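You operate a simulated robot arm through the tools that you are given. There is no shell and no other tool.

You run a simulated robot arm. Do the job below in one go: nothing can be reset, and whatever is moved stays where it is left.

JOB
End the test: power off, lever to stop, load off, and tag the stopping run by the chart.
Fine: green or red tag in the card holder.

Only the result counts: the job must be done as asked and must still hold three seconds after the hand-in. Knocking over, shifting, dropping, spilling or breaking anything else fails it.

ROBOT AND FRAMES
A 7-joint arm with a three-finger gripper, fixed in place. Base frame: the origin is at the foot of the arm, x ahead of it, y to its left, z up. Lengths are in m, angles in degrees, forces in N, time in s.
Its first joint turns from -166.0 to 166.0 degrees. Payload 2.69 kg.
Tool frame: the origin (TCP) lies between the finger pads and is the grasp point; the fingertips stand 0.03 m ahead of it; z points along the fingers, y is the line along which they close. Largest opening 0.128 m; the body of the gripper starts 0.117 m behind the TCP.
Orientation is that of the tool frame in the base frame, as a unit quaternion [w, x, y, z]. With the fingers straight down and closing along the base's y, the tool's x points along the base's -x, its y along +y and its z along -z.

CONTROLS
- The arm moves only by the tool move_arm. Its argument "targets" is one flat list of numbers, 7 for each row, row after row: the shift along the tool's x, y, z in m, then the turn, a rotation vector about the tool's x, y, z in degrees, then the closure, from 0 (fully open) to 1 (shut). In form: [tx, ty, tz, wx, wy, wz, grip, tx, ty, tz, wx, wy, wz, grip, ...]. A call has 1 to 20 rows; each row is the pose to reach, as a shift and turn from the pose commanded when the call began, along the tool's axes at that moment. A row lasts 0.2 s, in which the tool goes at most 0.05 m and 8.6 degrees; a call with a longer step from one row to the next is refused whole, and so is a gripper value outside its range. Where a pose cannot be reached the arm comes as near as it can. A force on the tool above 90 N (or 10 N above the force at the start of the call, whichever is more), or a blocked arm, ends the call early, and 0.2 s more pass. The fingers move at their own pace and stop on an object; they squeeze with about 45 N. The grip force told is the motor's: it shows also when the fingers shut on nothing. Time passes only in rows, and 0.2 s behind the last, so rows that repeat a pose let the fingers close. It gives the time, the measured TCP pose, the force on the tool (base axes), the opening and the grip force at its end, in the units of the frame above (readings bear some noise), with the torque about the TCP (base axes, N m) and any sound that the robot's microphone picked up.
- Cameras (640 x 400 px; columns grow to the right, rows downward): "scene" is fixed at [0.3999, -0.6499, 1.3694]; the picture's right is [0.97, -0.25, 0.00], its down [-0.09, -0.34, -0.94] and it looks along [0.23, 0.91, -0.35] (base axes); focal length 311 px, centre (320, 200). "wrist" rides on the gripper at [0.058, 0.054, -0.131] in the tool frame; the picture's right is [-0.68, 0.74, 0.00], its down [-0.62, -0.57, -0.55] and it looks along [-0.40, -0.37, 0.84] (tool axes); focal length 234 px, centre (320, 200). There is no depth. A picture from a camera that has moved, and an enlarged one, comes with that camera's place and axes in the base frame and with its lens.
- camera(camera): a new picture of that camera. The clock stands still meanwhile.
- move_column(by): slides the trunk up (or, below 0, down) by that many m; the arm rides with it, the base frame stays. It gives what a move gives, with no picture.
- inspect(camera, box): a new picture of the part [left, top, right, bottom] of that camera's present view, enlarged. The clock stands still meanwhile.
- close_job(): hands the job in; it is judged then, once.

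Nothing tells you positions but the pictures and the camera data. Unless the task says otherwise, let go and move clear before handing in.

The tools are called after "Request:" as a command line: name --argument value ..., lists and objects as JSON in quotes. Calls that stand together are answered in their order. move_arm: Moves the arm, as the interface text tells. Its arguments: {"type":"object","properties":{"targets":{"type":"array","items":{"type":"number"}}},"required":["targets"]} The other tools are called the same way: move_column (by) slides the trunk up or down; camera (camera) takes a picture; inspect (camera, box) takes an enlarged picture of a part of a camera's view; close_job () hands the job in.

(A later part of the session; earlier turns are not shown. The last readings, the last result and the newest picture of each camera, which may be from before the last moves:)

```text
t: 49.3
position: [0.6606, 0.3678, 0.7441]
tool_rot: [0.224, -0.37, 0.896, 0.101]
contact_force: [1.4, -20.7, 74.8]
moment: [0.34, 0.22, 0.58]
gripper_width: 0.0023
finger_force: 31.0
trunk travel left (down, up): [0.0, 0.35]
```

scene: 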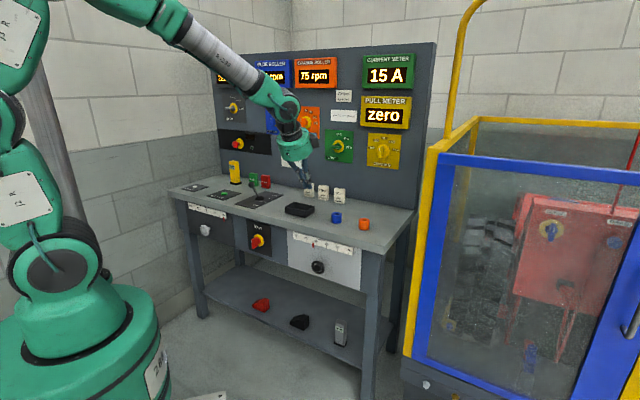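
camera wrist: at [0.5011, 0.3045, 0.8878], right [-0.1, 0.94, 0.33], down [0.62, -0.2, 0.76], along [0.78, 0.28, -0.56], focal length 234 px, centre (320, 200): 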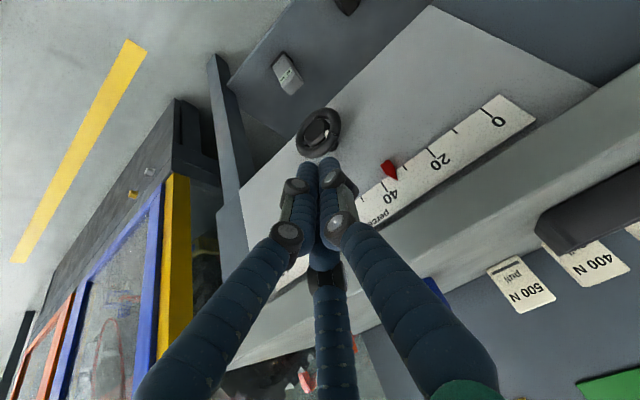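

Firm contact on the rim (about 75 N). Now I lighten the pressure and drag toward the left along the rim.

Request:
move_arm --targets '[-0.0019, 0, -0.0035, 0, 0, 0, 1, -0.0025, 0.006, -0.0047, 0, 0, 0, 1, -0.0027, 0.012, -0.0049, 0, 0, 0, 1, -0.0025, 0.018, -0.0044, 0, 0, 0, 1, -0.0019, 0.024, -0.003, 0, 0, 0, 1, -0.0007, 0.03, -0.0007, 0, 0, 0, 1, 0, 0.034, 0.0007, 0, 0, 0, 1]'

Request:
inspect --camera "wrist" --box '[220, 60, 420, 220]'

Request:
inspect --camera "scene" --box '[290, 215, 360, 285]'

```text
t: 50.4
position: [0.6458, 0.3785, 0.7461]
tool_rot: [0.22, -0.37, 0.897, 0.103]
contact_force: [-34.2, -33.2, 43.5]
moment: [-0.77, 0.69, -0.76]
gripper_width: 0.0021
finger_force: 31.7
trunk travel left (down, up): [0.0, 0.35]
stopped in row 5: the force on the tool passed its limit at 93 N (the readings are from after the stop); the commanded pose is now the measured one
```

```text
2.50 times, centred on (320, 140) of wrist
camera zoom: at [0.5293, 0.3361, 0.8343], right [-0.1, 0.94, 0.33], down [0.61, -0.21, 0.76], along [0.79, 0.28, -0.55], focal length 585 px, centre (320, 350)
```

zoom: 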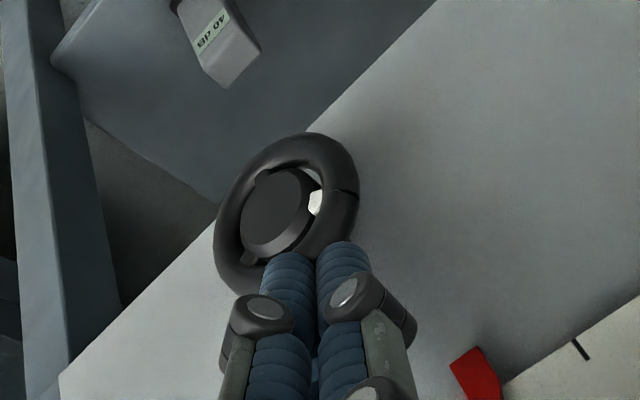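

```text
5.71 times, centred on (325, 250) of scene
camera zoom: at [0.3999, -0.6499, 1.3694], right [0.97, -0.25, 0.0], down [-0.09, -0.34, -0.94], along [0.23, 0.91, -0.35], focal length 1777 px, centre (291, -86)
```

zoom: 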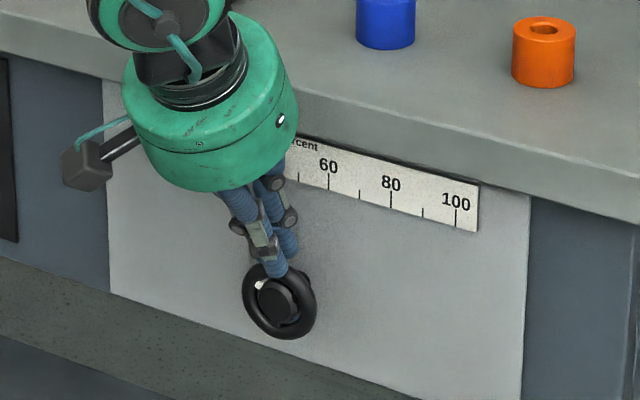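

The wheel mark has turned slightly. I'll lift off a little and check which way the pointer moved.

Request:
move_arm --targets '[-0.01, 0, -0.025, 0, 0, 0, 1, -0.02, 0.03, -0.05, 0, 0, 0, 1, -0.02, 0.06, -0.06, 0, 0, 0, 1, -0.02, 0.09, -0.06, 0, 0, 0, 1]'

Request:
inspect --camera "scene" --box '[290, 225, 350, 285]'

Request:
camera --camera "wrist"

```text
t: 51.4
position: [0.5762, 0.438, 0.8099]
tool_rot: [0.22, -0.371, 0.897, 0.101]
contact_force: [0.2, -0.3, 0.2]
moment: [0.04, -0.01, 0.05]
gripper_width: 0.0022
finger_force: 31.4
trunk travel left (down, up): [0.0, 0.35]
```

```text
6.67 times, centred on (320, 255) of scene
camera zoom: at [0.3999, -0.6499, 1.3694], right [0.97, -0.25, 0.0], down [-0.09, -0.34, -0.94], along [0.23, 0.91, -0.35], focal length 2073 px, centre (320, -167)
```

zoom: 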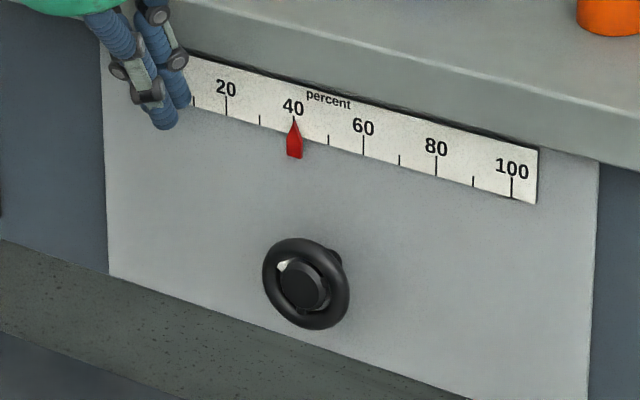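

```text
taken
camera wrist: at [0.4599, 0.3944, 0.8974], right [-0.1, 0.94, 0.33], down [0.61, -0.21, 0.76], along [0.78, 0.28, -0.56], focal length 234 px, centre (320, 200)
```

wrist: 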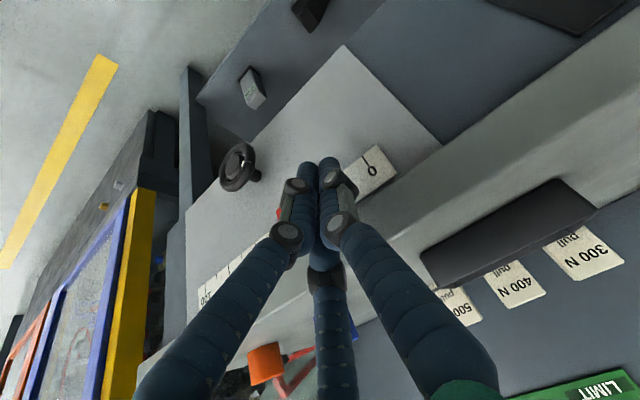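

Dragging the rim top left raised the reading to about 40, so I need the other direction, top toward the right. I'll reposition over the left of the rim with a slightly steeper tool.

Request:
move_arm --targets '[0.0055, -0.0366, 0.019, 0, 2.5, 0, 1, 0.011, -0.0732, 0.038, 0, 5, 0, 1, 0.011, -0.0732, 0.038, 0, 5, 0, 1]'

Request:
inspect --camera "wrist" --box '[220, 60, 420, 220]'

Request:
inspect --camera "scene" --box '[290, 225, 350, 285]'

```text
t: 52.2
position: [0.6349, 0.3901, 0.7678]
tool_rot: [0.18, -0.374, 0.906, 0.085]
contact_force: [-0.6, -0.1, -0.4]
moment: [0.02, -0.03, 0.03]
gripper_width: 0.0022
finger_force: 31.4
trunk travel left (down, up): [0.0, 0.35]
```

```text
2.50 times, centred on (320, 140) of wrist
camera zoom: at [0.5247, 0.3524, 0.8659], right [-0.08, 0.96, 0.28], down [0.66, -0.16, 0.73], along [0.75, 0.24, -0.62], focal length 585 px, centre (320, 350)
```

zoom: 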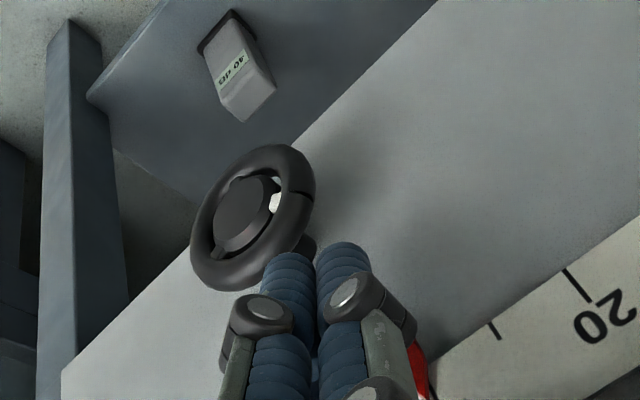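

```text
6.67 times, centred on (320, 255) of scene
camera zoom: at [0.3999, -0.6499, 1.3694], right [0.97, -0.25, 0.0], down [-0.09, -0.34, -0.94], along [0.23, 0.91, -0.35], focal length 2073 px, centre (320, -167)
```

zoom: 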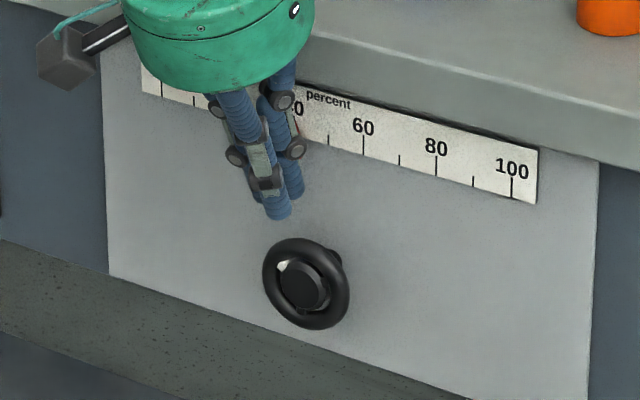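

Request:
move_arm --targets '[0.0051, -0.0003, 0.012, 0, 0, 0, 1, 0.0099, -0.0005, 0.0235, 0, 0, 0, 1, 0.0089, -0.0074, 0.0211, 0, 0, 0, 1, 0.0085, -0.0134, 0.02, 0, 0, 0, 1, 0.0084, -0.0194, 0.0197, 0, 0, 0, 1, 0.0086, -0.0254, 0.0204, 0, 0, 0, 1, 0.0093, -0.0315, 0.0218, 0, 0, 0, 1, 0.0103, -0.0375, 0.0242, 0, 0, 0, 1, 0.0115, -0.0426, 0.0271, 0, 0, 0, 1]'

Request:
inspect --camera "scene" --box '[290, 225, 350, 285]'

Request:
inspect --camera "wrist" --box '[220, 60, 420, 220]'

```text
t: 54.2
position: [0.6668, 0.3615, 0.7437]
tool_rot: [0.186, -0.373, 0.905, 0.085]
contact_force: [9.6, -28.5, 55.3]
moment: [-0.05, 0.13, -0.19]
gripper_width: 0.0019
finger_force: 32.3
trunk travel left (down, up): [0.0, 0.35]
```

```text
6.67 times, centred on (320, 255) of scene
camera zoom: at [0.3999, -0.6499, 1.3694], right [0.97, -0.25, 0.0], down [-0.09, -0.34, -0.94], along [0.23, 0.91, -0.35], focal length 2073 px, centre (320, -167)
```

zoom: 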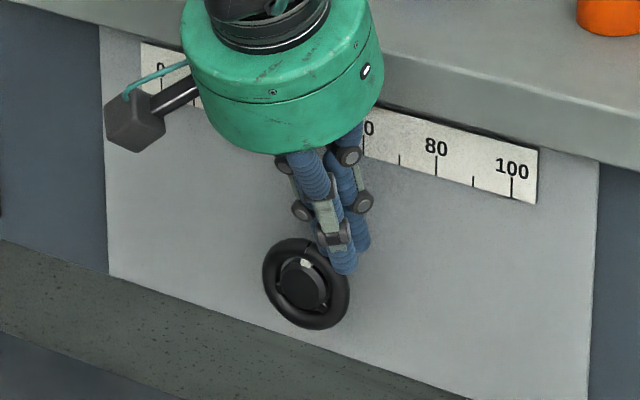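

```text
2.50 times, centred on (320, 140) of wrist
camera zoom: at [0.5561, 0.3243, 0.8397], right [-0.08, 0.96, 0.28], down [0.65, -0.16, 0.74], along [0.76, 0.24, -0.61], focal length 585 px, centre (320, 350)
```

zoom: 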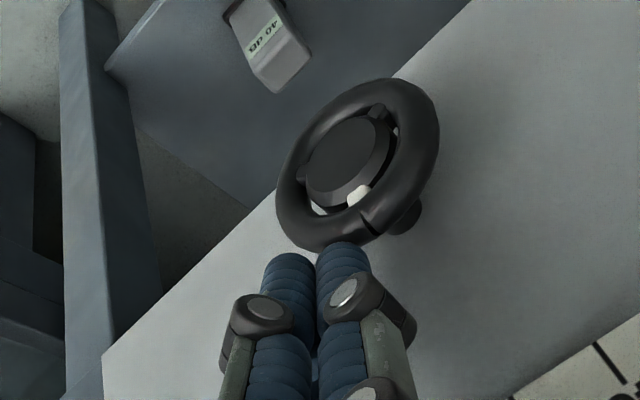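

The wheel turned clockwise cleanly. I'll repeat two more strokes and then back off to read the pointer.

Request:
move_arm --targets '[-0.0086, 0.0004, -0.0202, 0, 0, 0, 1, -0.0117, 0.0406, -0.0269, 0, 0, 0, 1, -0.0013, 0.0451, -0.0022, 0, 0, 0, 1, -0.0028, 0.0351, -0.006, 0, 0, 0, 1, -0.0033, 0.0252, -0.0074, 0, 0, 0, 1, -0.0028, 0.0151, -0.0064, 0, 0, 0, 1, -0.0012, 0.0051, -0.0027, 0, 0, 0, 1, 0.0003, -0.001, 0.0007, 0, 0, 0, 1, -0.0086, 0.0004, -0.0202, 0, 0, 0, 1, 0.007, 0.0007, -0.0475, 0, 0, 0, 1, 0.0226, 0.001, -0.0747, 0, 0, 0, 1]'

Request:
inspect --camera "scene" --box '[290, 225, 350, 285]'

Request:
camera --camera "wrist"

```text
t: 56.6
position: [0.6299, 0.3231, 0.7984]
tool_rot: [0.179, -0.374, 0.906, 0.086]
contact_force: [0.5, 1.1, -0.6]
moment: [-0.05, 0.07, 0.01]
gripper_width: 0.0022
finger_force: 31.6
trunk travel left (down, up): [0.0, 0.35]
```

```text
6.67 times, centred on (320, 255) of scene
camera zoom: at [0.3999, -0.6499, 1.3694], right [0.97, -0.25, 0.0], down [-0.09, -0.34, -0.94], along [0.23, 0.91, -0.35], focal length 2073 px, centre (320, -167)
```

zoom: 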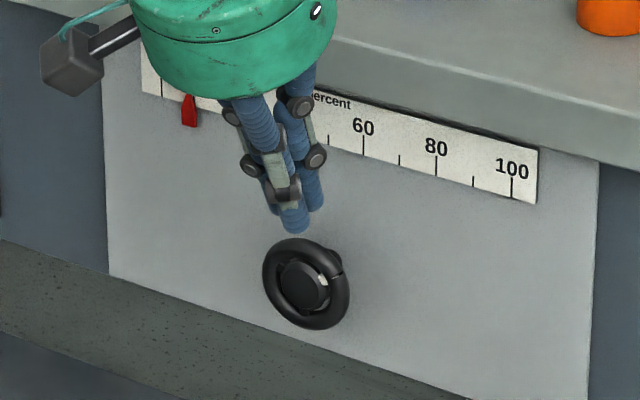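

```text
taken
camera wrist: at [0.52, 0.288, 0.8955], right [-0.08, 0.96, 0.28], down [0.66, -0.16, 0.73], along [0.75, 0.24, -0.62], focal length 234 px, centre (320, 200)
```

wrist: 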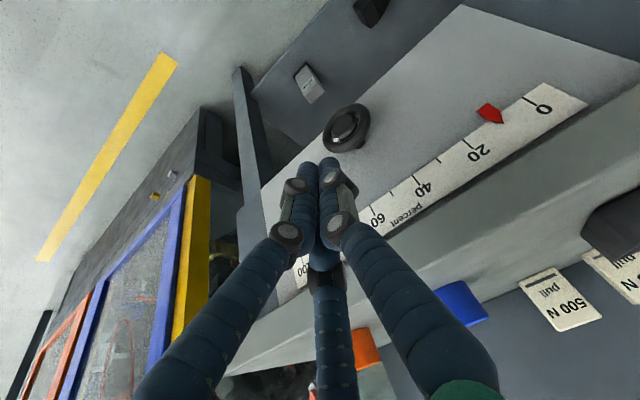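

The pointer is now near 8–9, so about half a stroke more is needed. I'll do a shorter stroke and back off.

Request:
move_arm --targets '[-0.0172, 0.0188, 0.0239, 0, 0, 0, 1, -0.0343, 0.0376, 0.0478, 0, 0, 0, 1, -0.0251, 0.0371, 0.0695, 0, 0, 0, 1, -0.0258, 0.0302, 0.0678, 0, 0, 0, 1, -0.0259, 0.0242, 0.0673, 0, 0, 0, 1, -0.0258, 0.0182, 0.0676, 0, 0, 0, 1, -0.0251, 0.0111, 0.069, 0, 0, 0, 1, -0.0343, 0.0116, 0.0473, 0, 0, 0, 1, -0.017, 0.005, 0.02, 0, 0, 0, 1, 0, 0, 0, 0, 0, 0, 1]'

Request:
inspect --camera "scene" --box '[290, 225, 350, 285]'

Request:
inspect --camera "wrist" --box '[440, 60, 600, 200]'

```text
t: 58.8
position: [0.6297, 0.3252, 0.7959]
tool_rot: [0.179, -0.375, 0.906, 0.085]
contact_force: [0.5, -0.8, -0.4]
moment: [-0.04, 0.06, -0.02]
gripper_width: 0.0022
finger_force: 31.0
trunk travel left (down, up): [0.0, 0.35]
```

```text
6.67 times, centred on (320, 255) of scene
camera zoom: at [0.3999, -0.6499, 1.3694], right [0.97, -0.25, 0.0], down [-0.09, -0.34, -0.94], along [0.23, 0.91, -0.35], focal length 2073 px, centre (320, -167)
```

zoom: 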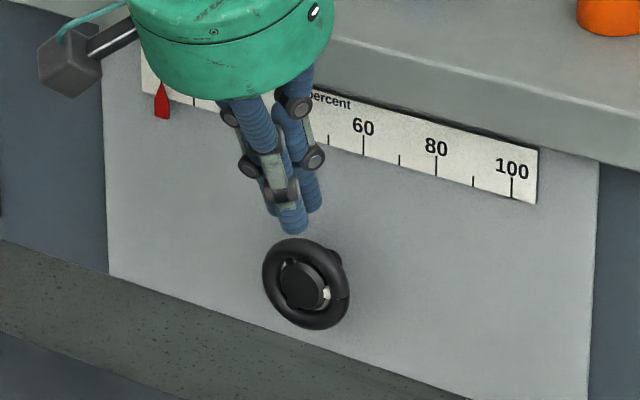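

```text
2.86 times, centred on (520, 130) of wrist
camera zoom: at [0.5191, 0.2891, 0.8942], right [-0.08, 0.96, 0.28], down [0.66, -0.16, 0.73], along [0.75, 0.24, -0.62], focal length 669 px, centre (-251, 400)
```

zoom: 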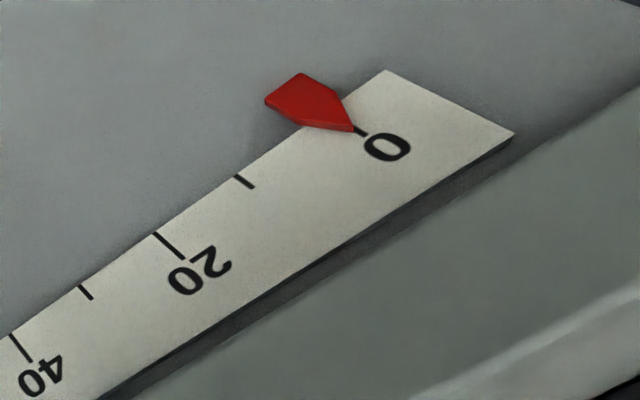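

The pointer sits on 0 from both views. One short extra nudge the same way will tell whether it's against its end stop.

Request:
move_arm --targets '[-0.0172, 0.0148, 0.0238, 0, 0, 0, 1, -0.0343, 0.0296, 0.0476, 0, 0, 0, 1, -0.0262, 0.0292, 0.0668, 0, 0, 0, 1, -0.0263, 0.0242, 0.0664, 0, 0, 0, 1, -0.0261, 0.0172, 0.0668, 0, 0, 0, 1]'

Request:
inspect --camera "scene" --box '[290, 225, 350, 285]'

Request:
move_arm --targets '[-0.0081, 0.0004, -0.0194, 0, 0, 0, 1, 0.01, -0.008, -0.045, 0, 0, 0, 1, 0.0261, -0.0172, -0.0668, 0, 0, 0, 1]'

Request:
inspect --camera "scene" --box '[290, 225, 350, 285]'

Request:
inspect --camera "wrist" --box '[440, 60, 600, 200]'

```text
t: 60.0
position: [0.6492, 0.3736, 0.7446]
tool_rot: [0.181, -0.374, 0.906, 0.085]
contact_force: [-2.1, -0.7, 6.7]
moment: [0.06, 0.06, 0.01]
gripper_width: 0.0022
finger_force: 31.5
trunk travel left (down, up): [0.0, 0.35]
```

```text
6.67 times, centred on (320, 255) of scene
camera zoom: at [0.3999, -0.6499, 1.3694], right [0.97, -0.25, 0.0], down [-0.09, -0.34, -0.94], along [0.23, 0.91, -0.35], focal length 2073 px, centre (320, -167)
```

zoom: 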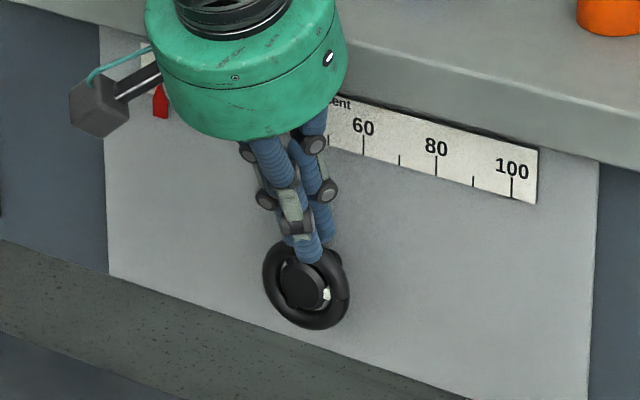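

```text
t: 60.8
position: [0.6271, 0.3242, 0.7967]
tool_rot: [0.18, -0.374, 0.906, 0.085]
contact_force: [0.1, 0.7, -0.6]
moment: [-0.08, 0.0, 0.02]
gripper_width: 0.0024
finger_force: 31.7
trunk travel left (down, up): [0.0, 0.35]
```

```text
6.67 times, centred on (320, 255) of scene
camera zoom: at [0.3999, -0.6499, 1.3694], right [0.97, -0.25, 0.0], down [-0.09, -0.34, -0.94], along [0.23, 0.91, -0.35], focal length 2073 px, centre (320, -167)
```

zoom: 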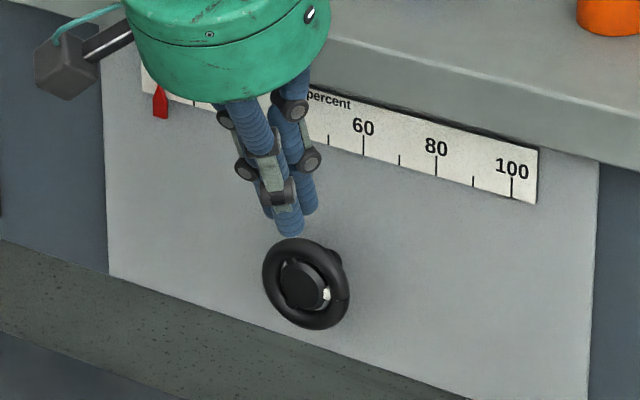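

```text
2.86 times, centred on (520, 130) of wrist
camera zoom: at [0.5168, 0.288, 0.8938], right [-0.08, 0.96, 0.28], down [0.66, -0.16, 0.73], along [0.75, 0.24, -0.62], focal length 669 px, centre (-251, 400)
```

zoom: 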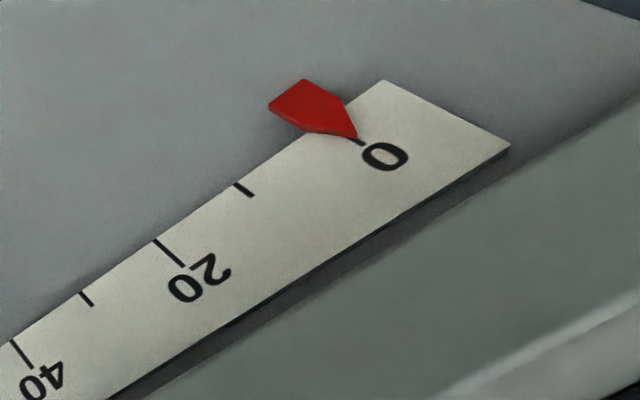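

The nudge was only a light touch (7 N), so I'll repeat it with firmer pressure to be sure the wheel is at its stop.

Request:
move_arm --targets '[-0.0172, 0.0145, 0.0238, 0, 0, 0, 1, -0.0343, 0.029, 0.0476, 0, 0, 0, 1, -0.0234, 0.028, 0.0734, 0, 0, 0, 1, -0.0234, 0.024, 0.0733, 0, 0, 0, 1, -0.0234, 0.019, 0.0732, 0, 0, 0, 1, -0.023, 0.015, 0.0741, 0, 0, 0, 1]'

Request:
move_arm --targets '[-0.0113, 0.0006, -0.0267, 0, 0, 0, 1, 0.006, -0.007, -0.05, 0, 0, 0, 1, 0.023, -0.015, -0.0741, 0, 0, 0, 1]'

Request:
inspect --camera "scene" --box '[290, 225, 350, 285]'

Request:
inspect --camera "wrist" --box '[440, 60, 600, 200]'

```text
t: 62.2
position: [0.6484, 0.376, 0.746]
tool_rot: [0.183, -0.375, 0.904, 0.087]
contact_force: [-34.2, -21.5, 48.3]
moment: [-0.3, 0.82, 0.26]
gripper_width: 0.0061
finger_force: 32.0
trunk travel left (down, up): [0.0, 0.35]
stopped in row 6: the force on the tool passed its limit at 95 N (the readings are from after the stop); the commanded pose is now the measured one
```

```text
t: 63.0
position: [0.6276, 0.3298, 0.8002]
tool_rot: [0.181, -0.375, 0.905, 0.086]
contact_force: [0.9, -0.9, -0.1]
moment: [-0.01, 0.02, 0.03]
gripper_width: 0.0022
finger_force: 32.0
trunk travel left (down, up): [0.0, 0.35]
```

```text
6.67 times, centred on (320, 255) of scene
camera zoom: at [0.3999, -0.6499, 1.3694], right [0.97, -0.25, 0.0], down [-0.09, -0.34, -0.94], along [0.23, 0.91, -0.35], focal length 2073 px, centre (320, -167)
```

zoom: 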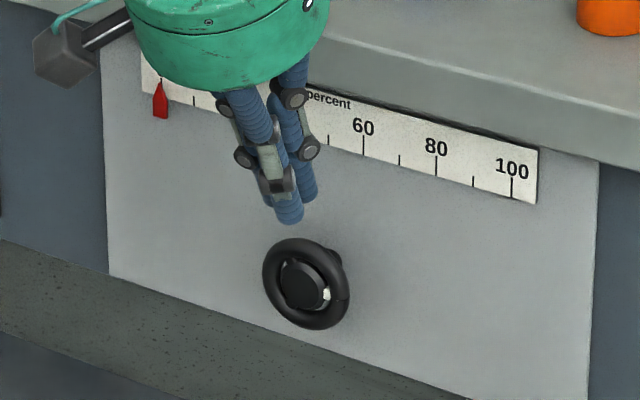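

```text
2.86 times, centred on (520, 130) of wrist
camera zoom: at [0.5173, 0.2919, 0.8982], right [-0.08, 0.96, 0.28], down [0.66, -0.16, 0.74], along [0.75, 0.24, -0.62], focal length 669 px, centre (-251, 400)
```

zoom: 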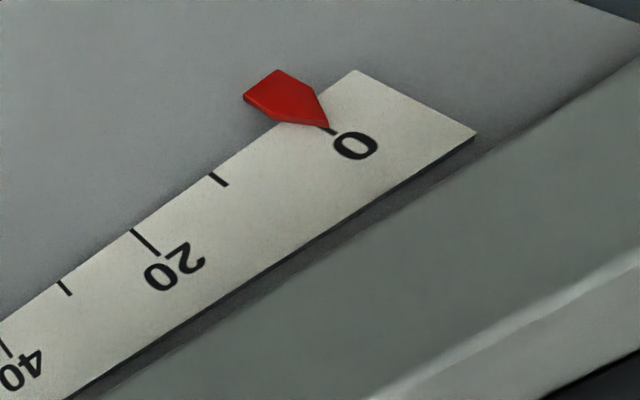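

The load pointer holds at 0 even under a firm push. Before tagging, I'll recheck the displays and the table objects.

Request:
camera --camera "scene"

Request:
inspect --camera "scene" --box '[205, 50, 305, 150]'

Request:
inspect --camera "scene" --box '[230, 160, 330, 222]'

```text
taken
```

scene: 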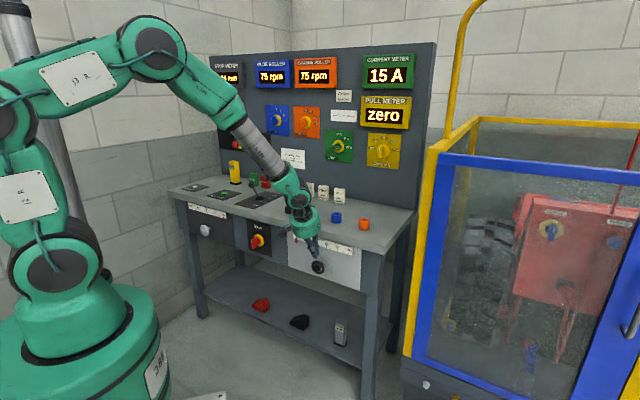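

```text
4.00 times, centred on (255, 100) of scene
camera zoom: at [0.3999, -0.6499, 1.3694], right [0.97, -0.25, 0.0], down [-0.09, -0.34, -0.94], along [0.23, 0.91, -0.35], focal length 1244 px, centre (580, 600)
```

zoom: 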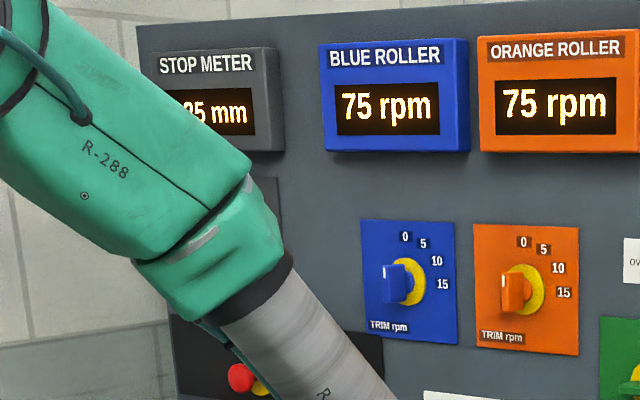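

```text
6.40 times, centred on (280, 191) of scene
camera zoom: at [0.3999, -0.6499, 1.3694], right [0.97, -0.25, 0.0], down [-0.09, -0.34, -0.94], along [0.23, 0.91, -0.35], focal length 1990 px, centre (576, 258)
```

zoom: 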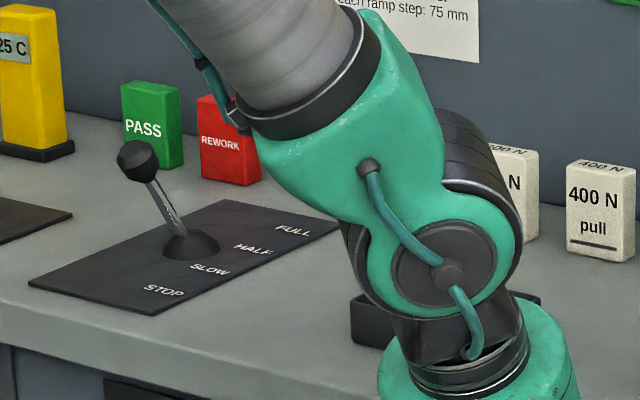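

All three controls are set. I'll rise clear of the wheel and re-read the STOP METER once the arm is out of the way.

Request:
move_arm --targets '[-0.0137, 0.0009, -0.0449, 0, 0, 0, 1, -0.0274, 0.0018, -0.0897, 0, 0, 0, 1, -0.0411, 0.0028, -0.1346, 0, 0, 0, 1, -0.0548, 0.0037, -0.1795, 0, 0, 0, 1, -0.0685, 0.0046, -0.2243, 0, 0, 0, 1, -0.0822, 0.0055, -0.2692, 0, 0, 0, 1]'

Request:
move_arm --targets '[0, 0, 0, 0, 0, 8.2, 1, 0, 0, 0, 0, 0, 16.4, 1, 0, 0, 0, 0, 0, 24.6, 1, 0, 0, 0, 0, 0, 32.8, 1, 0, 0, 0, 0, 0, 41, 1, 0, 0, 0, 0, 0, 49.2, 1, 0, 0, 0, 0, 0, 57.4, 1, 0, 0, 0, 0, 0, 65.6, 1, 0, 0, 0, 0, 0, 73.8, 1, 0, 0, 0, 0, 0, 82, 1, 0, 0, 0, 0, 0, 90, 1]'

Request:
camera --camera "scene"

Request:
camera --camera "wrist"

Request:
inspect --camera "scene" --box '[205, 50, 305, 112]'

```text
t: 64.4
position: [0.6054, 0.3098, 1.0836]
tool_rot: [0.182, -0.375, 0.905, 0.086]
contact_force: [0.1, -0.4, -1.5]
moment: [-0.01, 0.03, 0.04]
gripper_width: 0.002
finger_force: 31.2
trunk travel left (down, up): [0.0, 0.35]
```

```text
t: 66.8
position: [0.6046, 0.3064, 1.0808]
tool_rot: [0.068, 0.376, 0.904, 0.19]
contact_force: [-0.2, -0.3, 0.4]
moment: [0.0, 0.01, 0.02]
gripper_width: 0.0021
finger_force: 31.3
trunk travel left (down, up): [0.0, 0.35]
```

```text
taken
```

scene: 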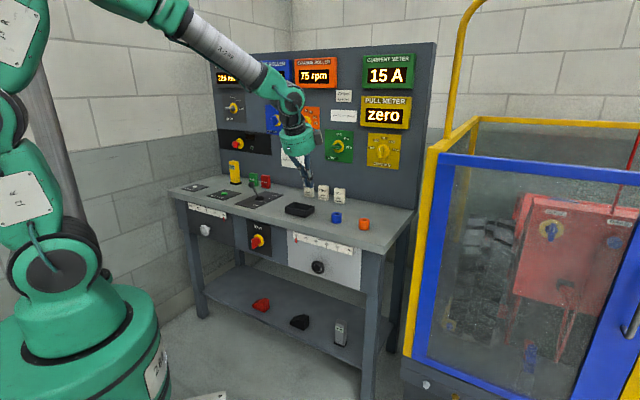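

```text
taken
camera wrist: at [0.5645, 0.3458, 1.2227], right [0.96, 0.0, 0.28], down [-0.08, -0.96, 0.27], along [0.26, -0.28, -0.92], focal length 234 px, centre (320, 200)
```

wrist: 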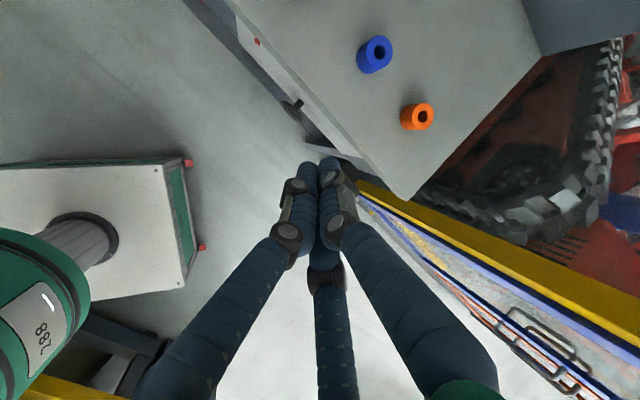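

```text
6.40 times, centred on (255, 81) of scene
camera zoom: at [0.3999, -0.6499, 1.3694], right [0.97, -0.25, 0.0], down [-0.09, -0.34, -0.94], along [0.23, 0.91, -0.35], focal length 1990 px, centre (736, 962)
```

zoom: 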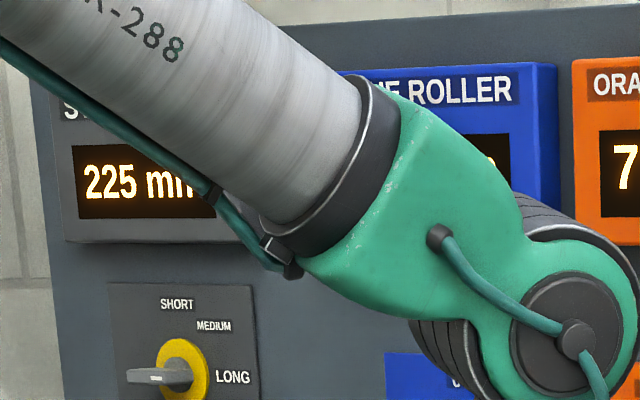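

STOP METER still reads 225 mm, within the 250 mm limit, so the green PASS tag goes in the holder. I'll carry the hand high across the bench to the PASS tag.

Request:
move_arm --targets '[0.0406, 0.0173, 0.0083, -0.6, 0, 0, 0.9, 0.0812, 0.0345, 0.0166, -1.2, 0, 0, 0.8, 0.1218, 0.0518, 0.0249, -1.8, 0, 0, 0.7, 0.1624, 0.069, 0.0332, -2.4, 0, 0, 0.7, 0.203, 0.0863, 0.0415, -3, 0, 0, 0.7, 0.2436, 0.1035, 0.0498, -3.6, 0, 0, 0.7, 0.2842, 0.1208, 0.0581, -4.2, 0, 0, 0.7, 0.3248, 0.138, 0.0663, -4.8, 0, 0, 0.7, 0.3654, 0.1553, 0.0746, -5.4, 0, 0, 0.7, 0.406, 0.1725, 0.0829, -6, 0, 0, 0.7, 0.4466, 0.1898, 0.0912, -6.6, 0, 0, 0.7, 0.4872, 0.207, 0.0995, -7.2, 0, 0, 0.7, 0.5278, 0.2243, 0.1078, -7.8, 0, 0, 0.7, 0.5684, 0.2415, 0.1161, -8.4, 0, 0, 0.7, 0.609, 0.2588, 0.1244, -9, 0, 0, 0.7]'

Request:
camera --camera "wrist"

Request:
camera --camera "scene"

```text
t: 70.0
position: [0.379, 0.9437, 1.0799]
tool_rot: [0.097, 0.369, 0.887, 0.259]
contact_force: [-0.6, -0.7, -0.7]
moment: [0.04, 0.05, 0.01]
gripper_width: 0.0383
finger_force: 0.0
trunk travel left (down, up): [0.0, 0.35]
```

```text
taken
camera wrist: at [0.3232, 0.9665, 1.2209], right [0.92, -0.04, 0.38], down [-0.1, -0.98, 0.15], along [0.37, -0.18, -0.91], focal length 234 px, centre (320, 200)
```

wrist: 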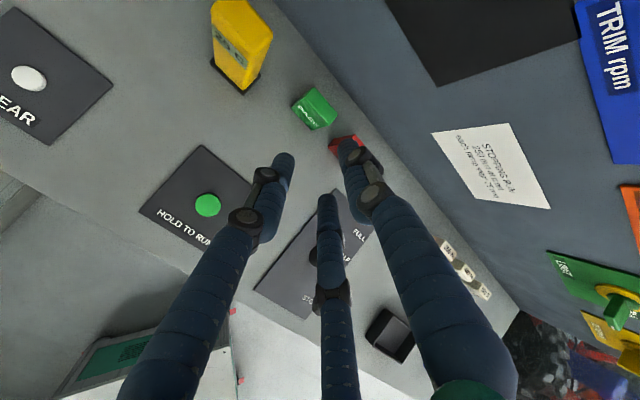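

```text
taken
```

scene: 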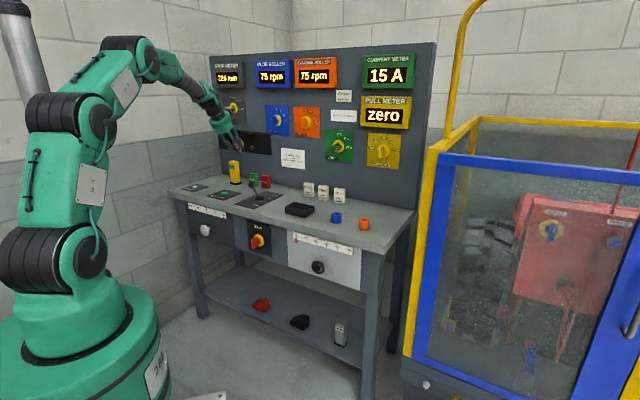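

Request:
inspect --camera "wrist" --box '[240, 50, 400, 160]'

Request:
inspect --camera "scene" --box '[225, 150, 305, 200]'

```text
3.64 times, centred on (320, 105) of wrist
camera zoom: at [0.3232, 0.9665, 1.2209], right [0.92, -0.04, 0.38], down [-0.1, -0.98, 0.15], along [0.37, -0.18, -0.91], focal length 852 px, centre (320, 546)
```

zoom: 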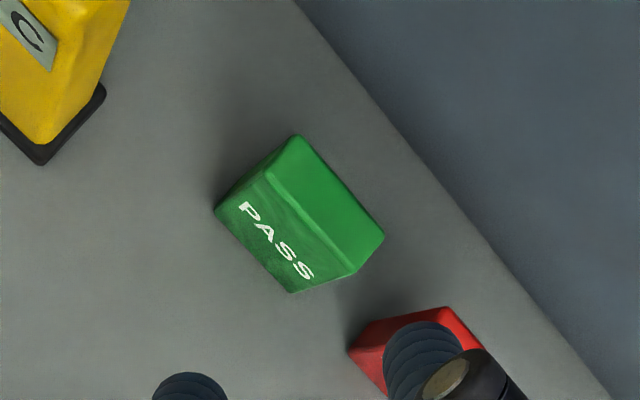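

```text
8.00 times, centred on (265, 175) of scene
camera zoom: at [0.3999, -0.6499, 1.3694], right [0.97, -0.25, 0.0], down [-0.09, -0.34, -0.94], along [0.23, 0.91, -0.35], focal length 2488 px, centre (760, 400)
```

zoom: 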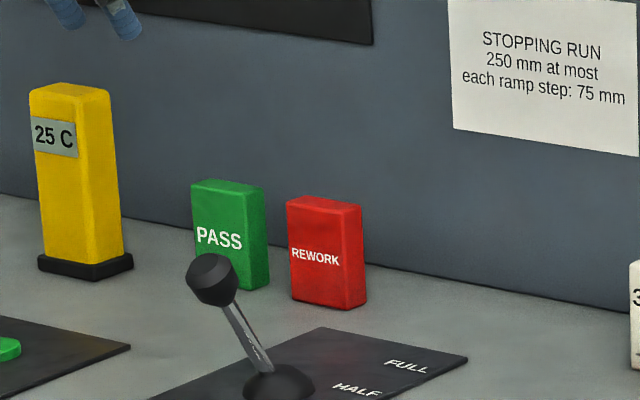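

The PASS tag spans roughly n 1.046–1.067, u −0.435 to −0.386, z 0.844–0.905. I'll open to about 72 mm and line up along the approach, thumb behind the tag and the pair in front.

Request:
move_arm --targets '[0.0031, -0.0037, 0.0272, 0, 0, 0, 0.5, 0.0062, -0.0073, 0.0543, 0, 0, 0, 0.4375, 0.0093, -0.011, 0.0815, 0, 0, 0, 0.4375, 0.0093, -0.011, 0.0815, 0, 0, 0, 0.4375]'

Request:
camera --camera "wrist"

Request:
inspect --camera "scene" --box '[205, 120, 305, 200]'

```text
t: 71.0
position: [0.392, 0.9726, 1.0051]
tool_rot: [0.098, 0.369, 0.887, 0.26]
contact_force: [-0.2, 0.5, 0.5]
moment: [0.04, 0.02, 0.0]
gripper_width: 0.0715
finger_force: 0.2
trunk travel left (down, up): [0.0, 0.35]
```

```text
taken
camera wrist: at [0.3362, 0.9957, 1.1461], right [0.92, -0.04, 0.38], down [-0.1, -0.98, 0.15], along [0.37, -0.18, -0.91], focal length 234 px, centre (320, 200)
```

wrist: 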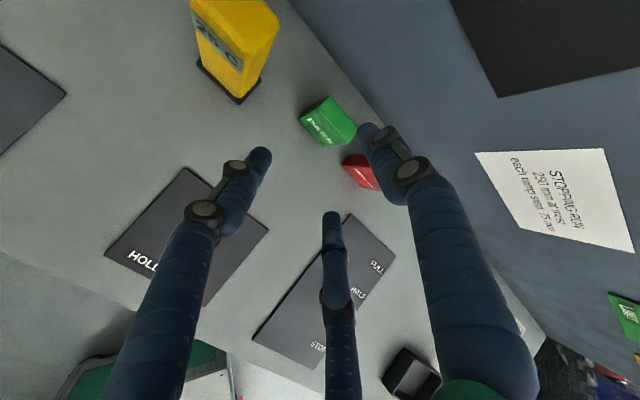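

```text
5.00 times, centred on (255, 160) of scene
camera zoom: at [0.3999, -0.6499, 1.3694], right [0.97, -0.25, 0.0], down [-0.09, -0.34, -0.94], along [0.23, 0.91, -0.35], focal length 1555 px, centre (645, 400)
```

zoom: 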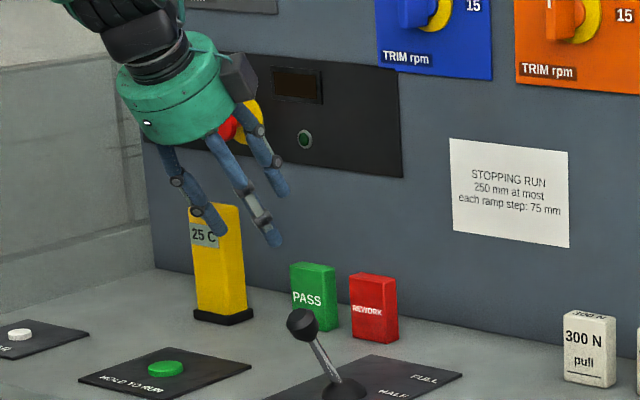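

Alignment looks right. I'll widen slightly and slide in along the finger axis, the thumb passing behind the tag.

Request:
move_arm --targets '[-0.001, 0.005, 0.02, 0, 0, 0, 0.375, -0.002, 0.005, 0.045, 0, 0, 0, 0.375, -0.0025, 0.005, 0.07, 0, 0, 0, 0.375, -0.0025, 0.005, 0.09, 0, 0, 0, 0.375, -0.0025, 0.005, 0.09, 0, 0, 0, 0.375]'

Request:
camera --camera "wrist"

Request:
inspect --camera "scene" --box '[215, 130, 295, 200]'

```text
t: 72.2
position: [0.4287, 1.0107, 0.9331]
tool_rot: [0.097, 0.369, 0.887, 0.259]
contact_force: [-0.1, 0.1, 0.4]
moment: [-0.01, -0.05, 0.03]
gripper_width: 0.0799
finger_force: 0.0
trunk travel left (down, up): [0.0, 0.35]
```

```text
taken
camera wrist: at [0.3722, 1.0341, 1.0727], right [0.92, -0.04, 0.38], down [-0.1, -0.98, 0.15], along [0.37, -0.18, -0.91], focal length 234 px, centre (320, 200)
```

wrist: 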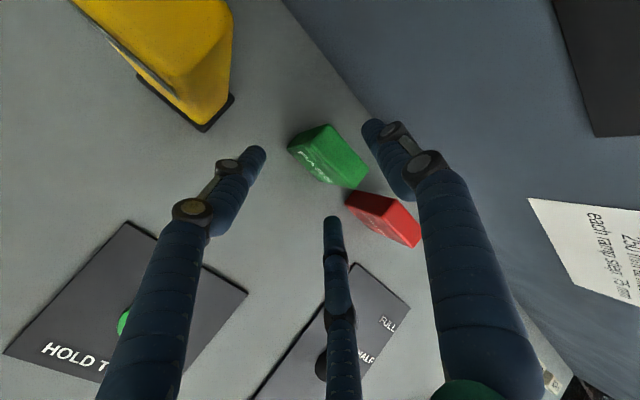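

```text
5.71 times, centred on (255, 165) of scene
camera zoom: at [0.3999, -0.6499, 1.3694], right [0.97, -0.25, 0.0], down [-0.09, -0.34, -0.94], along [0.23, 0.91, -0.35], focal length 1777 px, centre (691, 400)
```

zoom: 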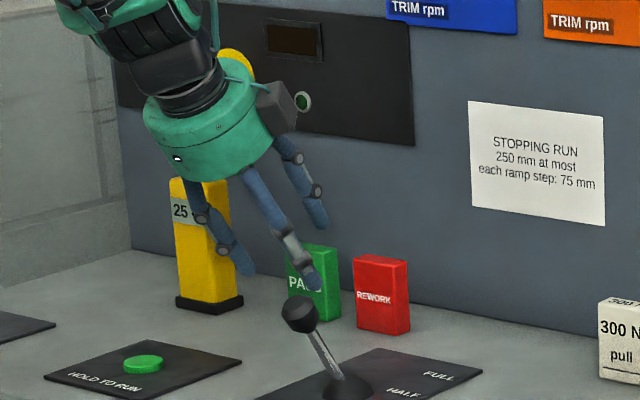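

Request:
move_arm --targets '[-0.0005, 0, 0.012, 0, 0, 0, 0.375, -0.001, 0, 0.024, 0, 0, 0, 0.375, -0.001, -0.001, 0.033, 0, 0, 0, 0.375, -0.001, -0.001, 0.033, 0, 0, 0, 0.375]'

Request:
camera --camera "wrist"

Request:
inspect --camera "scene" --box '[215, 130, 295, 200]'

```text
t: 73.2
position: [0.4441, 1.0205, 0.9035]
tool_rot: [0.097, 0.369, 0.887, 0.259]
contact_force: [-0.3, 0.6, -0.2]
moment: [-0.02, -0.01, 0.01]
gripper_width: 0.0798
finger_force: 0.1
trunk travel left (down, up): [0.0, 0.35]
```

```text
taken
camera wrist: at [0.3872, 1.044, 1.0434], right [0.92, -0.04, 0.38], down [-0.1, -0.98, 0.15], along [0.37, -0.18, -0.91], focal length 234 px, centre (320, 200)
```

wrist: 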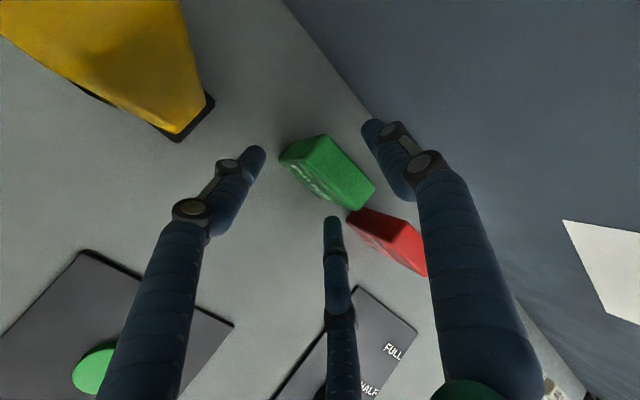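

```text
5.71 times, centred on (255, 165) of scene
camera zoom: at [0.3999, -0.6499, 1.3694], right [0.97, -0.25, 0.0], down [-0.09, -0.34, -0.94], along [0.23, 0.91, -0.35], focal length 1777 px, centre (691, 400)
```

zoom: 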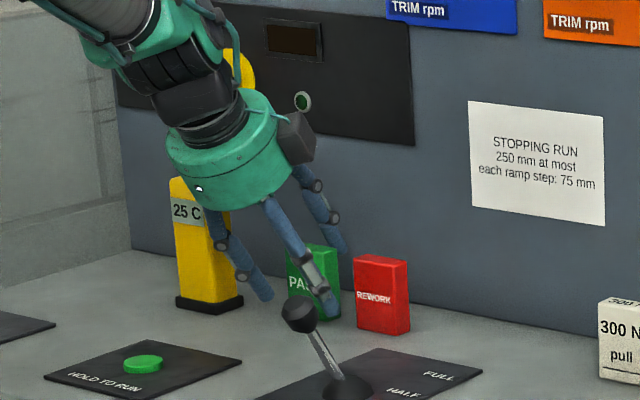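

The thumb is behind and the pair in front. I'll close gradually, watching how the tag settles.

Request:
move_arm --targets '[0, 0, 0, 0, 0, 0, 0.45, 0, 0, 0, 0, 0, 0, 0.52, 0, 0, 0, 0, 0, 0, 0.58, 0, 0, 0, 0, 0, 0, 0.62]'

Request:
camera --camera "wrist"

Request:
inspect --camera "scene" --box '[215, 130, 295, 200]'

```text
t: 74.2
position: [0.4431, 1.0218, 0.9037]
tool_rot: [0.097, 0.368, 0.887, 0.26]
contact_force: [0.3, -0.3, 3.1]
moment: [-0.04, -0.08, 0.0]
gripper_width: 0.0551
finger_force: 44.8
trunk travel left (down, up): [0.0, 0.35]
```

```text
taken
camera wrist: at [0.3873, 1.0438, 1.0441], right [0.92, -0.04, 0.38], down [-0.1, -0.98, 0.15], along [0.37, -0.18, -0.91], focal length 234 px, centre (320, 200)
```

wrist: 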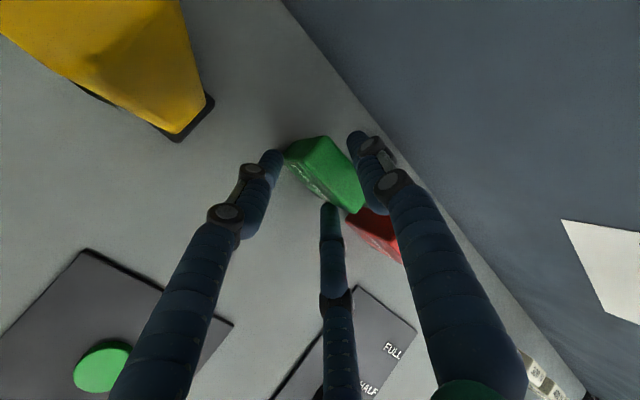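

```text
5.71 times, centred on (255, 165) of scene
camera zoom: at [0.3999, -0.6499, 1.3694], right [0.97, -0.25, 0.0], down [-0.09, -0.34, -0.94], along [0.23, 0.91, -0.35], focal length 1777 px, centre (691, 400)
```

zoom: 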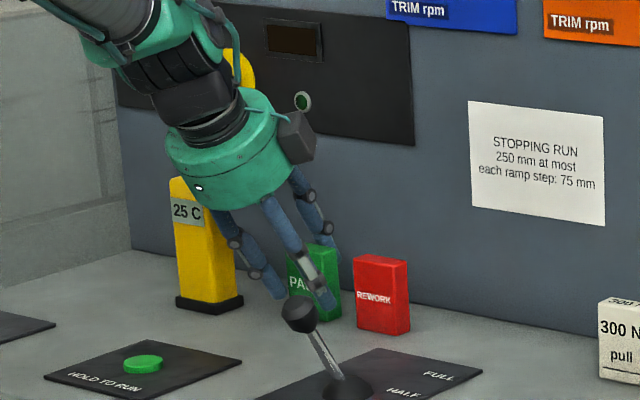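

The three fingers are already holding the tag at 55 mm with full grip force. I'll lift slightly and check that it comes along securely.

Request:
move_arm --targets '[0, 0, 0, 0, 0, 0, 0.8, 0, 0, 0, 0, 0, 0, 0.8, 0.0002, 0.0053, -0.0085, 0, 0, 0, 0.8, 0.0004, 0.0106, -0.0169, 0, 0, 0, 0.8, 0.0006, 0.0159, -0.0254, 0, 0, 0, 0.8]'

Request:
camera --camera "wrist"

Request:
inspect --camera "scene" --box '[215, 130, 295, 200]'

```text
t: 75.4
position: [0.4409, 1.0195, 0.932]
tool_rot: [0.097, 0.369, 0.887, 0.26]
contact_force: [-0.1, -0.1, -0.8]
moment: [-0.05, 0.0, 0.03]
gripper_width: 0.055
finger_force: 45.1
trunk travel left (down, up): [0.0, 0.35]
```

```text
taken
camera wrist: at [0.3857, 1.0436, 1.0723], right [0.92, -0.04, 0.38], down [-0.1, -0.98, 0.15], along [0.37, -0.18, -0.91], focal length 234 px, centre (320, 200)
```

wrist: 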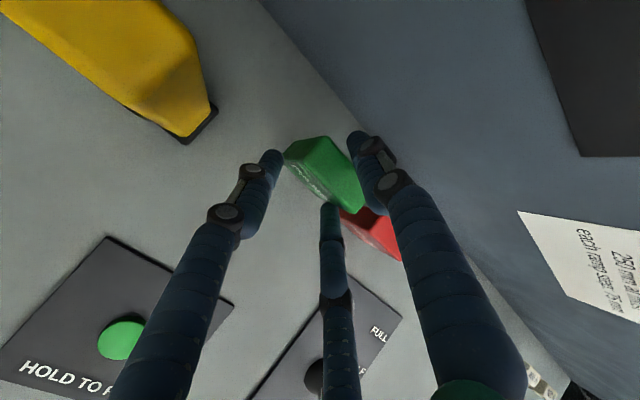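

```text
5.71 times, centred on (255, 165) of scene
camera zoom: at [0.3999, -0.6499, 1.3694], right [0.97, -0.25, 0.0], down [-0.09, -0.34, -0.94], along [0.23, 0.91, -0.35], focal length 1777 px, centre (691, 400)
```

zoom: 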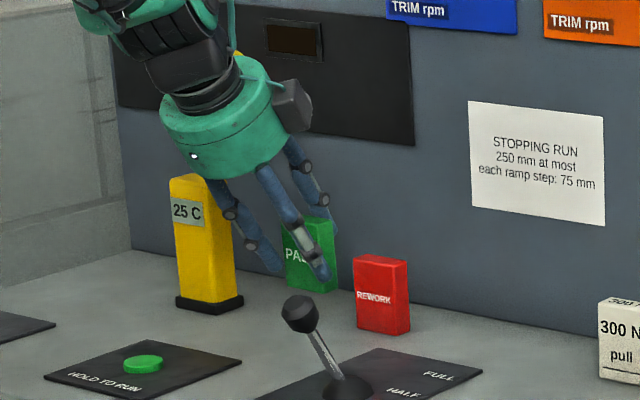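

The tag is held firmly and upright. I'll raise it and carry it over to the black tray.

Request:
move_arm --targets '[0.0006, 0.0159, -0.0254, 0, 0, 0, 0.8, 0.0012, 0.0319, -0.0508, 0, 0, 0, 0.8, 0.0019, 0.0478, -0.0761, 0, 0, 0, 0.8, 0.0025, 0.0637, -0.1015, 0, 0, 0, 0.8]'

Request:
move_arm --targets '[-0.037, -0.0137, -0.0094, 0, 0, 0, 0.8, -0.0742, -0.0274, -0.0188, 0, 0, 0, 0.8, -0.1113, -0.0411, -0.0282, 0, 0, 0, 0.8, -0.1484, -0.0547, -0.0376, 0, 0, 0, 0.8, -0.1855, -0.0684, -0.047, 0, 0, 0, 0.8, -0.2225, -0.0821, -0.0565, 0, 0, 0, 0.8, -0.2596, -0.0958, -0.0659, 0, 0, 0, 0.8, -0.2967, -0.1095, -0.0753, 0, 0, 0, 0.8, -0.3338, -0.1232, -0.0847, 0, 0, 0, 0.8, -0.3709, -0.1368, -0.0941, 0, 0, 0, 0.8, -0.408, -0.1505, -0.1035, 0, 0, 0, 0.8, -0.4451, -0.1642, -0.1129, 0, 0, 0, 0.8]'

Request:
camera --camera "wrist"

Request:
camera --camera "scene"

Request:
inspect --camera "scene" --box '[260, 150, 340, 225]'

```text
t: 76.4
position: [0.4412, 1.0188, 1.0495]
tool_rot: [0.097, 0.369, 0.887, 0.26]
contact_force: [0.5, -0.5, -1.0]
moment: [-0.04, -0.03, 0.0]
gripper_width: 0.0549
finger_force: 45.3
trunk travel left (down, up): [0.0, 0.35]
```

```text
t: 79.0
position: [0.6151, 0.5705, 1.0549]
tool_rot: [0.097, 0.368, 0.887, 0.26]
contact_force: [0.0, 1.1, -0.2]
moment: [-0.07, -0.04, -0.03]
gripper_width: 0.0548
finger_force: 44.7
trunk travel left (down, up): [0.0, 0.35]
```

```text
taken
camera wrist: at [0.5588, 0.5928, 1.1943], right [0.92, -0.04, 0.38], down [-0.1, -0.98, 0.15], along [0.37, -0.18, -0.91], focal length 234 px, centre (320, 200)
```

wrist: 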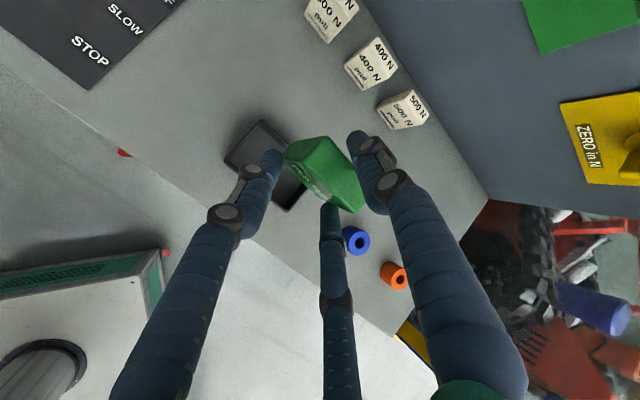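

```text
taken
```

scene: 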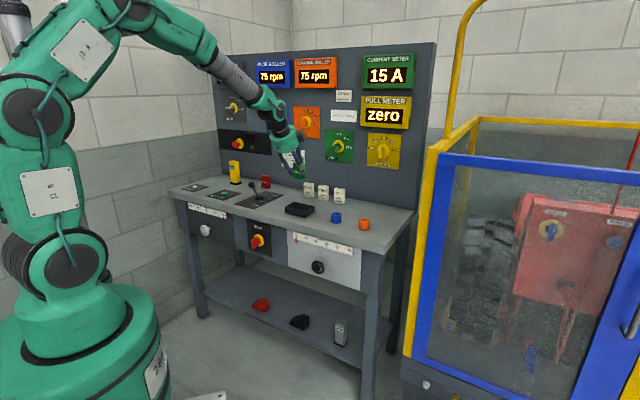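

```text
5.33 times, centred on (300, 188) of scene
camera zoom: at [0.3999, -0.6499, 1.3694], right [0.97, -0.25, 0.0], down [-0.09, -0.34, -0.94], along [0.23, 0.91, -0.35], focal length 1659 px, centre (427, 267)
```

zoom: 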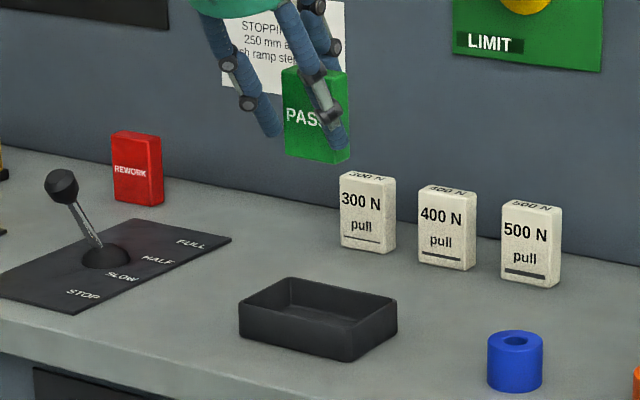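

Request:
inspect --camera "wrist" --box '[200, 100, 380, 225]'

Request:
inspect --camera "scene" --box '[275, 190, 330, 225]'

```text
3.20 times, centred on (290, 162) of wrist
camera zoom: at [0.5588, 0.5928, 1.1943], right [0.92, -0.04, 0.38], down [-0.1, -0.98, 0.15], along [0.37, -0.18, -0.91], focal length 749 px, centre (416, 320)
```

zoom: 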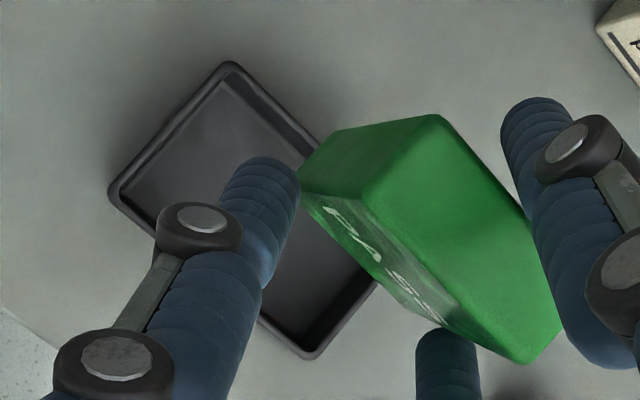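

```text
11.43 times, centred on (302, 208) of scene
camera zoom: at [0.3999, -0.6499, 1.3694], right [0.97, -0.25, 0.0], down [-0.09, -0.34, -0.94], along [0.23, 0.91, -0.35], focal length 3554 px, centre (520, 114)
```

zoom: 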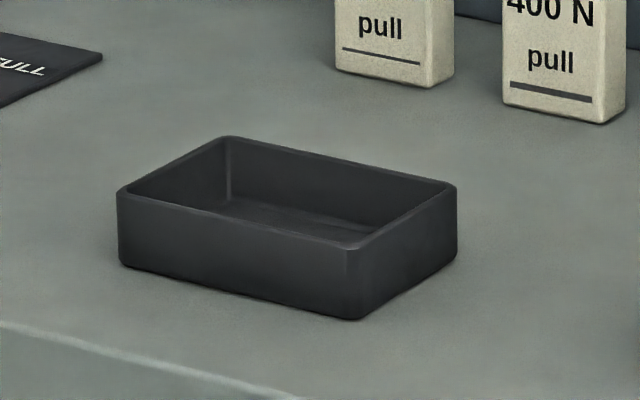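

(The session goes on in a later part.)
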